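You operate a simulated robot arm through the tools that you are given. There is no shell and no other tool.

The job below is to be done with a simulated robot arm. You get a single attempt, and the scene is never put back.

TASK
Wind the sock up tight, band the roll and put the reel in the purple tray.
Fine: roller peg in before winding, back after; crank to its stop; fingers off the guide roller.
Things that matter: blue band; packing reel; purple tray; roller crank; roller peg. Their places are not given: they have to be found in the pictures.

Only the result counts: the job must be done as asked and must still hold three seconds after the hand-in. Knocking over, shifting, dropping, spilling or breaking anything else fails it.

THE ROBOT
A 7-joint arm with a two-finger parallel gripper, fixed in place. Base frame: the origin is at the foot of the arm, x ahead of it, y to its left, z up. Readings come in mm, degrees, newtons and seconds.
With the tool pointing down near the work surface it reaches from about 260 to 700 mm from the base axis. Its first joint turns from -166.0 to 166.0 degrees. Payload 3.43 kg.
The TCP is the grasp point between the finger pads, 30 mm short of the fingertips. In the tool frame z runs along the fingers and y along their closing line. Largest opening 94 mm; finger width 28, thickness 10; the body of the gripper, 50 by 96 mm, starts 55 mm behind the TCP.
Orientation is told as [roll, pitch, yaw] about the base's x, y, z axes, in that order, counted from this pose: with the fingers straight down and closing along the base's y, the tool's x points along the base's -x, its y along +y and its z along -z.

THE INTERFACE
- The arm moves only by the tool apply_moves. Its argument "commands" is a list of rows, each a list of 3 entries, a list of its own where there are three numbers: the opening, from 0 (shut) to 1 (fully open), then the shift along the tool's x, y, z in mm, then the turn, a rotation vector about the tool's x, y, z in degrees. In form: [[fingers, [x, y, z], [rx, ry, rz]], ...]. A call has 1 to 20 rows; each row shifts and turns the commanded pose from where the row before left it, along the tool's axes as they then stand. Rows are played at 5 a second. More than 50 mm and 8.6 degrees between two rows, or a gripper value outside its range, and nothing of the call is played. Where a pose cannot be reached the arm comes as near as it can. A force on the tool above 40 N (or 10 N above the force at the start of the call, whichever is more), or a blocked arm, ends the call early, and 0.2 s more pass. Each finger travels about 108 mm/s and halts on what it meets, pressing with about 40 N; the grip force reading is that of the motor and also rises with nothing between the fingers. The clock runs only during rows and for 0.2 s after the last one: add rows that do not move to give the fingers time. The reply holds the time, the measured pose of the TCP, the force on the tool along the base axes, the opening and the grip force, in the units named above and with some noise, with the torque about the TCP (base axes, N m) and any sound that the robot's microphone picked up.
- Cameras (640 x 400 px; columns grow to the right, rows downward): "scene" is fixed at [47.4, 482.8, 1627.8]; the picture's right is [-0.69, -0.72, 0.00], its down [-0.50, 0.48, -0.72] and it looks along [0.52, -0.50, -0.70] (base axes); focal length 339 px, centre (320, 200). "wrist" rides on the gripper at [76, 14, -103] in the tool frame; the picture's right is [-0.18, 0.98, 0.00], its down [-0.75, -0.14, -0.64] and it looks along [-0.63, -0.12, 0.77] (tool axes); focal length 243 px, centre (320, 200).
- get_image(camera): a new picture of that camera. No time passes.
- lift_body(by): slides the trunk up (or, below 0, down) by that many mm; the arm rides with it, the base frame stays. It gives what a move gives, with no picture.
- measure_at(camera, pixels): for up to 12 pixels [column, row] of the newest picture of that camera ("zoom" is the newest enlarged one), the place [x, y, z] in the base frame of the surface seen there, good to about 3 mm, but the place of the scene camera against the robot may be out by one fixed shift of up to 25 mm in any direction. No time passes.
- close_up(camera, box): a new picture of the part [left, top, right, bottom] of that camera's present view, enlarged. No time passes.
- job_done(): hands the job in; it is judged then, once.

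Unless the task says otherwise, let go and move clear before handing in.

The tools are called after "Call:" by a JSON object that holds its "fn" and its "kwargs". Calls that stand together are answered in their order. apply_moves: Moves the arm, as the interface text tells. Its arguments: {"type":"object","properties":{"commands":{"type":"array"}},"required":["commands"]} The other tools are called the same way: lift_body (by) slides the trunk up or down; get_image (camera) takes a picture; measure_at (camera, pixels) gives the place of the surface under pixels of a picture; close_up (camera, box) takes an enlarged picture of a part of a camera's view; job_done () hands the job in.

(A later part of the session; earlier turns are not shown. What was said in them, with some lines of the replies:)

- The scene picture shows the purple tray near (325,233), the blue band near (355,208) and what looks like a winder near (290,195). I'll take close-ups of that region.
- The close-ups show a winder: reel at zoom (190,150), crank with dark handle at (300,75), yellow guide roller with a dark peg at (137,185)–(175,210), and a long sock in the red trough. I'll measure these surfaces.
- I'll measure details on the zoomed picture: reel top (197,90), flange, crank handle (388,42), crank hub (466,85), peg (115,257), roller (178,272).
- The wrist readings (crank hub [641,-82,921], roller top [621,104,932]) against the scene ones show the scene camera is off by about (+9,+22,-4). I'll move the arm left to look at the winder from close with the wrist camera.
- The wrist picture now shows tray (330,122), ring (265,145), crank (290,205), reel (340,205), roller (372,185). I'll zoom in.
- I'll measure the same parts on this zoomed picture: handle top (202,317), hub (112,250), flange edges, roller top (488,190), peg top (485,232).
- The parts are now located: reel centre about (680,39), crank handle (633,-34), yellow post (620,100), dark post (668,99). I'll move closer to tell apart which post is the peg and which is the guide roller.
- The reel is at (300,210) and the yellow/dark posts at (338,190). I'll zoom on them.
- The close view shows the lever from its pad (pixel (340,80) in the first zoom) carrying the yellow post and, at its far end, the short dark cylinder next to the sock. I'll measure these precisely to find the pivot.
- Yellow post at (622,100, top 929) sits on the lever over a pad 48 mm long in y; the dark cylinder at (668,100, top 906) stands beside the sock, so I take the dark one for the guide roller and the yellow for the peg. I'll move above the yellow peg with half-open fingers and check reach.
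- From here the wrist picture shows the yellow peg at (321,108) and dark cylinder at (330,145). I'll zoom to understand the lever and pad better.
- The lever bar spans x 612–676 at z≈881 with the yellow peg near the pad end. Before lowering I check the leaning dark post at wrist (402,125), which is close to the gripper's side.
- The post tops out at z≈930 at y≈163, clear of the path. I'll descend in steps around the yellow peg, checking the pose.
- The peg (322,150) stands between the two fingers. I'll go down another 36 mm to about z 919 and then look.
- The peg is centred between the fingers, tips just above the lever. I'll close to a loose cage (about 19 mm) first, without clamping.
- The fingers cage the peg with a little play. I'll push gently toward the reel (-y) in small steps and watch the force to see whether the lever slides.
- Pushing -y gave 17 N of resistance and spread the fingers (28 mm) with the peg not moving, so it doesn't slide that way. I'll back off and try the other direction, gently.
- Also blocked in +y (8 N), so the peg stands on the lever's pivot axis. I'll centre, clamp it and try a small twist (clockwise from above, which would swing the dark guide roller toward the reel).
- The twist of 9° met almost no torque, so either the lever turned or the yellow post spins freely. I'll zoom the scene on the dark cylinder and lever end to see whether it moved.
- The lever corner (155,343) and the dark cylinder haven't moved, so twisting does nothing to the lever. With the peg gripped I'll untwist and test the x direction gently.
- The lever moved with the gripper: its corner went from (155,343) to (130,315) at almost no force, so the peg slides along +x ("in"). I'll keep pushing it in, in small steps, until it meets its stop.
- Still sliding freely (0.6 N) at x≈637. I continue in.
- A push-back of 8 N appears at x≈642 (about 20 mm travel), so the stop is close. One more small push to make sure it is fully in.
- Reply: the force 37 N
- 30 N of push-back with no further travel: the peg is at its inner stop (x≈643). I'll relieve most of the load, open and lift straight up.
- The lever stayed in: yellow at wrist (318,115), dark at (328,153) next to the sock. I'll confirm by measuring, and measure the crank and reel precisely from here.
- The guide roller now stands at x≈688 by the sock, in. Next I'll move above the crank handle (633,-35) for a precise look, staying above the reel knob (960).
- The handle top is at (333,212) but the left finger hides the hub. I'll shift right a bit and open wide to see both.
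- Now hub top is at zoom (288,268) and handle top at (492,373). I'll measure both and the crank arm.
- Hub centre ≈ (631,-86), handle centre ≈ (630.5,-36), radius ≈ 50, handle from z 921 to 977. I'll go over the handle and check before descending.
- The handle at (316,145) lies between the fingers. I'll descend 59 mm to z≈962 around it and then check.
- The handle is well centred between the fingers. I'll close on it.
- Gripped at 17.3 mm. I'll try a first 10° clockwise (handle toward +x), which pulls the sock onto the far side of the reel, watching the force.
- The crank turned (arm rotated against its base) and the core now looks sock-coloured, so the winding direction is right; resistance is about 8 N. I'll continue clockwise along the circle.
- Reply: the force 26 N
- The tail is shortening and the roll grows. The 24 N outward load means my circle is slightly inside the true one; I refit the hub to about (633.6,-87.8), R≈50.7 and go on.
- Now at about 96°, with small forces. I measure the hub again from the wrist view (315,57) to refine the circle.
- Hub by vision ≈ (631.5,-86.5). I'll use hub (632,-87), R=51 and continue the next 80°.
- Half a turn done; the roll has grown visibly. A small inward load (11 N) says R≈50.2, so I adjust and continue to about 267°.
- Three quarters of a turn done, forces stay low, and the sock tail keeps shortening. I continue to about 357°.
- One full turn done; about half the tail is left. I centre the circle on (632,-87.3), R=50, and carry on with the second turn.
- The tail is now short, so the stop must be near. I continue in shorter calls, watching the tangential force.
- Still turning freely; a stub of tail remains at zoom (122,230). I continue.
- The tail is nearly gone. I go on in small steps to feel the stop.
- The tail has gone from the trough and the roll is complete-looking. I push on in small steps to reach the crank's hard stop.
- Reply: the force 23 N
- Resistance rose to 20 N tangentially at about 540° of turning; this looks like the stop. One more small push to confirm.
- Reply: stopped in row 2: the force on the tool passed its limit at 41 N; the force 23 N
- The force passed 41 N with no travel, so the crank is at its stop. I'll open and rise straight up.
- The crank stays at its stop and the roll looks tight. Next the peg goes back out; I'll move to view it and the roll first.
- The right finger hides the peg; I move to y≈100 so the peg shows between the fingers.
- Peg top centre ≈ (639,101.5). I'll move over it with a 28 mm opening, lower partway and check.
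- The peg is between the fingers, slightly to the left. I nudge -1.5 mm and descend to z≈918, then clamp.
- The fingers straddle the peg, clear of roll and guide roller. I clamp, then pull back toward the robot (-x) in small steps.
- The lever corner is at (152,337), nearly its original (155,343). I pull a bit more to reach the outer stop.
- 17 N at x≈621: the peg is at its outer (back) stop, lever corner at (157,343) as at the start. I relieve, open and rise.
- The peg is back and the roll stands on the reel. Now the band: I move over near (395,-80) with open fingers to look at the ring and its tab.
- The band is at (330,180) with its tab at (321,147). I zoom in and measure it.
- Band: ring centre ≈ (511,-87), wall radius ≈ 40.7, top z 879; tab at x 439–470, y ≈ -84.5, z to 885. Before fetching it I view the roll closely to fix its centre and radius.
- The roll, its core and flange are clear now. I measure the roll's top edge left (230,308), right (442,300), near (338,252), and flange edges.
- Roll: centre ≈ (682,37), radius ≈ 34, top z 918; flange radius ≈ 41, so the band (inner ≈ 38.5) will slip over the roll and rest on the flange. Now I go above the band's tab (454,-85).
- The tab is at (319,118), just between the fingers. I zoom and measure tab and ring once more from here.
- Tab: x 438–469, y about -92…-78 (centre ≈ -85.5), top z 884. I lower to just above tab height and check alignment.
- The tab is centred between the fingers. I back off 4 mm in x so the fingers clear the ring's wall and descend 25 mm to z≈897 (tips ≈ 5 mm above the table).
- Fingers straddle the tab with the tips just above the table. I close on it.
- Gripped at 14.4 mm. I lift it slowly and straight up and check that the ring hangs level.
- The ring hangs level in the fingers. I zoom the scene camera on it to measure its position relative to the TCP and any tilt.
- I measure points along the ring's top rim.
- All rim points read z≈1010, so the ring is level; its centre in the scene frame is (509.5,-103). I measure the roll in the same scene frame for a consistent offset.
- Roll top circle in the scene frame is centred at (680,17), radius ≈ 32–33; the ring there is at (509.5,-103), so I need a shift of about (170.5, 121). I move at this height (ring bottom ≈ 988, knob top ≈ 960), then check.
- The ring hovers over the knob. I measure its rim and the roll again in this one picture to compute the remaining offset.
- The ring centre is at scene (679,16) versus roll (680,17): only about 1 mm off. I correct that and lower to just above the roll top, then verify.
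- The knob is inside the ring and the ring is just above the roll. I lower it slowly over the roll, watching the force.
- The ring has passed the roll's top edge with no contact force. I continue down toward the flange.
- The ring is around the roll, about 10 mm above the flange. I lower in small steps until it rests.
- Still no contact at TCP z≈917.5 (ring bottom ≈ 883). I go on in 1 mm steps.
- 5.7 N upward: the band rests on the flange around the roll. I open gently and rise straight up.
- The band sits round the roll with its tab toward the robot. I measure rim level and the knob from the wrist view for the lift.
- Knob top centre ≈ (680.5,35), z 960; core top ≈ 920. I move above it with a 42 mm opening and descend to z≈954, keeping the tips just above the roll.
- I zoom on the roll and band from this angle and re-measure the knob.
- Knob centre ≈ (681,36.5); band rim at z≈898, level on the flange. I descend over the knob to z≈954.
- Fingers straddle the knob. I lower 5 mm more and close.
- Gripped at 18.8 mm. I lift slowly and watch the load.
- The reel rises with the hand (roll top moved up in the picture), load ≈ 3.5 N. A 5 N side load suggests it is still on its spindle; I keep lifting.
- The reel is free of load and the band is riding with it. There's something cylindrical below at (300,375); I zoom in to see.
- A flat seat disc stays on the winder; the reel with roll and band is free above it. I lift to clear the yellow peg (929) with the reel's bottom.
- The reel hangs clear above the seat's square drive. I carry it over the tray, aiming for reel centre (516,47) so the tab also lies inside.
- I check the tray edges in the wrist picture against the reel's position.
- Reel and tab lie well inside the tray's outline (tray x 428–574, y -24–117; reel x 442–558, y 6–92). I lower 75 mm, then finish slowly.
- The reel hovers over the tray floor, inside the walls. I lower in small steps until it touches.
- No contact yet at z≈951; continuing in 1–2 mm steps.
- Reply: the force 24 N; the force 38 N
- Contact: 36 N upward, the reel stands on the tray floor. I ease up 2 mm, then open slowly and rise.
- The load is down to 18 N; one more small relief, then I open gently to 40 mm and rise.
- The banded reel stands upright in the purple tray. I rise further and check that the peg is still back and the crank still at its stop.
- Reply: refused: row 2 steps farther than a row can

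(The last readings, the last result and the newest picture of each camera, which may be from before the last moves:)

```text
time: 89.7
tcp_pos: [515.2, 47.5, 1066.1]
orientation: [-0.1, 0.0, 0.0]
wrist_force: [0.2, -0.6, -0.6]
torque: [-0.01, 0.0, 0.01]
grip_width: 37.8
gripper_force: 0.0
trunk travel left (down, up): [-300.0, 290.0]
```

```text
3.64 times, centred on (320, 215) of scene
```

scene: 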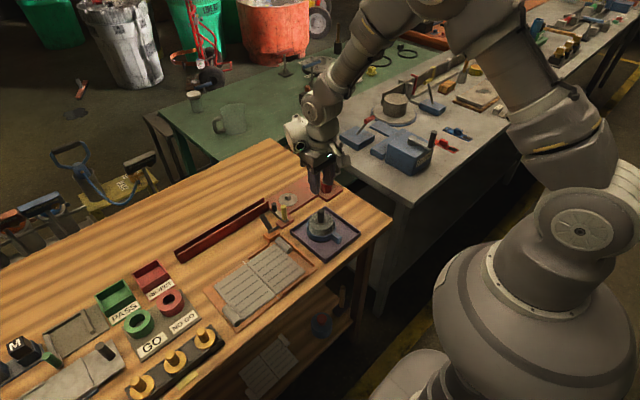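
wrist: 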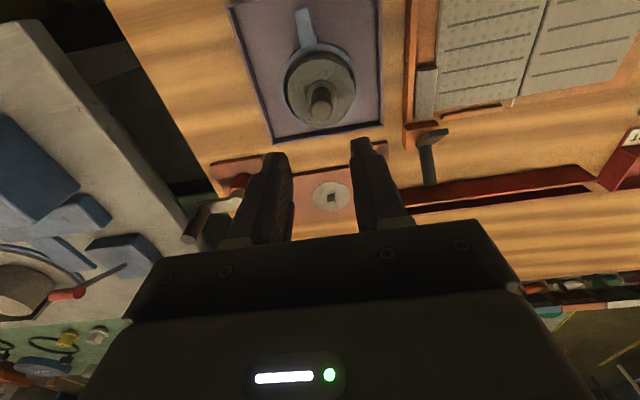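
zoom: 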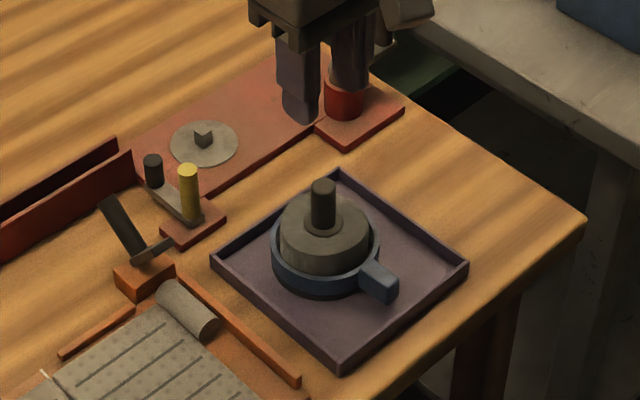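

That call was refused because a diagonal row was too long, so nothing moved. I repeat it with shorter rows.

Call:
{"fn": "apply_moves", "kwargs": {"commands": [[0.5, [10, 0, -35], [0, 0, 0]], [0.5, [25, 0, -35], [0, 0, 0]], [0.5, [30, -10, -25], [0, 0, 0]], [0.5, [30, -15, 0], [0, 0, 0]], [0.5, [25, -15, 0], [0, 0, 0]], [0.5, [0, 0, 0], [0, 0, 0]], [0.5, [0, 0, 0], [0, 0, 0]]]}}

Call:
{"fn": "get_image", "kwargs": {"camera": "wrist"}}

Call:
{"fn": "close_up", "kwargs": {"camera": "scene", "box": [240, 160, 400, 270]}}

```text
time: 91.3
tcp_pos: [397.9, 9.5, 1154.9]
orientation: [-0.1, 0.0, 0.0]
wrist_force: [-0.3, 0.3, 0.8]
torque: [-0.02, -0.01, -0.05]
grip_width: 46.9
gripper_force: 0.0
trunk travel left (down, up): [-300.0, 290.0]
```

```text
taken
```

wrist: 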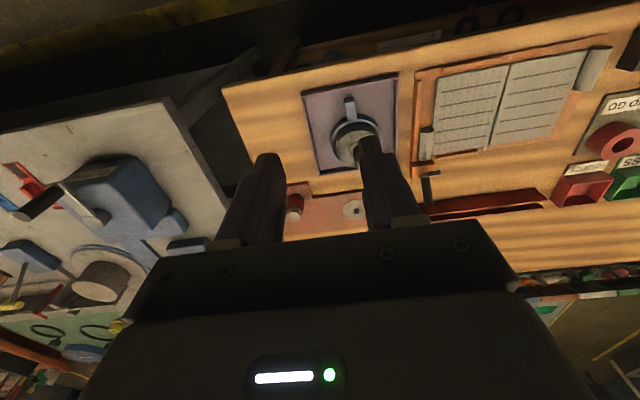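

```text
3.64 times, centred on (320, 215) of scene
```

zoom: 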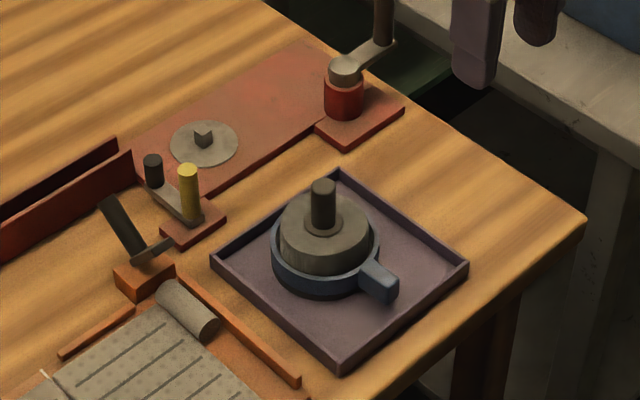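

Everything looks in place. I compare with the earlier picture taken right after winding (same box): crank handle was at (392,32), yellow peg after pull-back at (175,228).

Call:
{"fn": "close_up", "kwargs": {"camera": "scene", "box": [240, 150, 400, 250]}}

Call:
{"fn": "measure_at", "kwargs": {"camera": "zoom", "pixels": [[392, 32], [347, 112], [175, 224], [137, 213], [324, 210], [340, 170], [330, 290], [375, 330], [215, 315], [440, 300], [300, 290], [335, 285]]}}

```text
4.00 times, centred on (320, 200) of scene
```

zoom: 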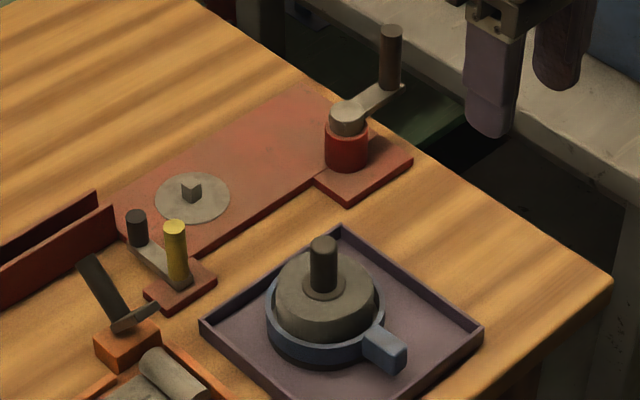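

```text
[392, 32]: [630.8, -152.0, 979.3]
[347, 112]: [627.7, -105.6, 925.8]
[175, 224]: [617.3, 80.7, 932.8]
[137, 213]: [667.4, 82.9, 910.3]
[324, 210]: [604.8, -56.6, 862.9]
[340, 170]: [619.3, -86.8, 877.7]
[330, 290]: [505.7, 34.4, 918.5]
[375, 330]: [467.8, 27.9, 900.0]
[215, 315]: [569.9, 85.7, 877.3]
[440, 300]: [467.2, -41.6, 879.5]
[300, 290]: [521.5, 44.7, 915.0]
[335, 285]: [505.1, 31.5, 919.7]
```

The peg reads back at its start position (617,81 in scene frame) and the reel is in the tray. I compare the crank arm with the picture taken while I held it at its stop (arm end corner at (478,82)).

Call:
{"fn": "close_up", "kwargs": {"camera": "scene", "box": [270, 160, 366, 220]}}

```text
6.67 times, centred on (318, 190) of scene
```

zoom: 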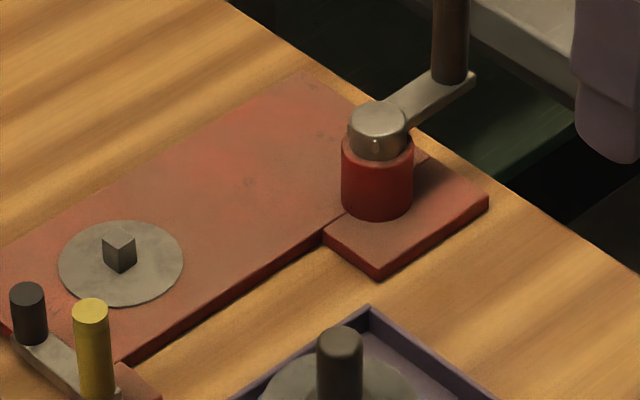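

The crank arm end seems to be at nearly the same place, perhaps a few px different. I'll look at it more closely with the wrist camera to be sure it is still at its stop.

Call:
{"fn": "apply_moves", "kwargs": {"commands": [[0.5, [-30, -30, 20], [0, 0, 0]], [0.5, [-30, -30, 20], [0, 0, 0]], [0.5, [-30, -30, 20], [0, 0, 0]], [1, [-20, -20, 20], [0, 0, 0]], [1, [0, 0, 10], [0, 0, 0]], [1, [0, 0, 0], [0, 0, 0]], [1, [0, 0, 0], [0, 0, 0]]]}}

Call:
{"fn": "get_image", "kwargs": {"camera": "wrist"}}

Call:
{"fn": "close_up", "kwargs": {"camera": "wrist", "box": [240, 120, 400, 230]}}

```text
time: 92.9
tcp_pos: [506.7, -100.7, 1069.8]
orientation: [-0.1, 0.0, 0.1]
wrist_force: [-0.5, -0.4, 0.0]
torque: [0.0, -0.04, -0.03]
grip_width: 94.2
gripper_force: 0.1
trunk travel left (down, up): [-300.0, 290.0]
```

```text
taken
```

wrist: 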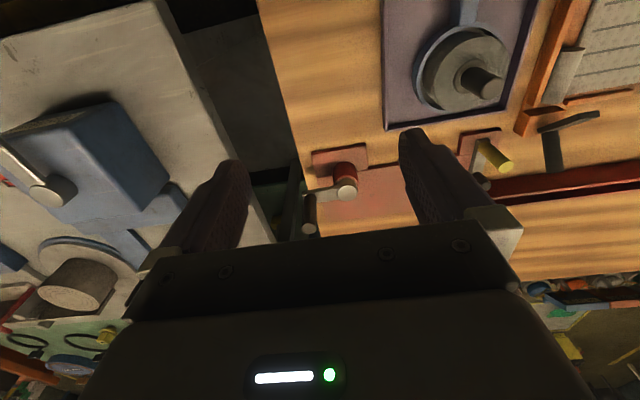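

```text
3.64 times, centred on (320, 175) of wrist
```

zoom: 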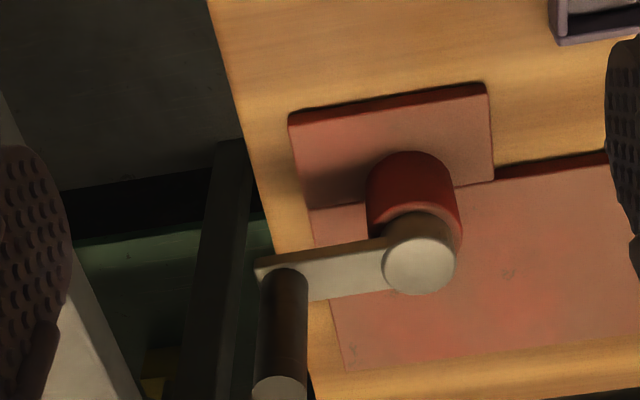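

I measure arm and hub points to get the crank's angle.

Call:
{"fn": "measure_at", "kwargs": {"camera": "zoom", "pixels": [[418, 268], [385, 268], [452, 265], [320, 260], [320, 290], [350, 255], [350, 288], [280, 388], [262, 385], [300, 385], [285, 300], [270, 265]]}}

```text
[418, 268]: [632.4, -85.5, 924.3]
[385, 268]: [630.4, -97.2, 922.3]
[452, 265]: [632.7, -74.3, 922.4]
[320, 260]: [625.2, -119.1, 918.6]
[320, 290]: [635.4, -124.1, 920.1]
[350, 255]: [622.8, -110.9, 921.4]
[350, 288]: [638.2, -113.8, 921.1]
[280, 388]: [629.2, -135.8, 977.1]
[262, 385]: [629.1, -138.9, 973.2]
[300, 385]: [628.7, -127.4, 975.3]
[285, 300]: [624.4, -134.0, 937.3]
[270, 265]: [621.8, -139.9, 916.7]
```

The arm line and handle (629,-136) give about 182–183°, matching the stop position within measurement noise. Peg is back, the banded reel stands in the tray, and the hand is clear, so I hand in.

Call:
{"fn": "job_done", "kwargs": {}}

```text
The job is handed in.
```

The sock is wound up, the blue band is around the roll, and the packing reel is standing upright inside the purple tray. The job is handed in, but I have no result back from the judging.

- **Roller peg:** I took the yellow post to be the peg. I pushed it in to its inner stop before winding, about 20 mm, and pulled it back to its outer stop afterwards. While finding out how it moves, I also pushed it sideways (up to about 17 N) and twisted it about 9°. Neither moved it.
- **Crank:** I turned it clockwise about one and a half turns until it hit a hard stop at 41 N. At the end it measured within about 2° of that position.
- **Guide roller:** I took the short dark cylinder to be the guide roller, and the fingers did not touch it. There were no labels to confirm which post was which. If the yellow post is actually the guide roller, the fingers did touch it.
- **Band:** it sits level on the reel's flange, with a few millimetres of gap around the roll, so it is around the roll but not gripping it tightly.

Nothing else was knocked or moved, and the gripper was open and well clear when I handed in.
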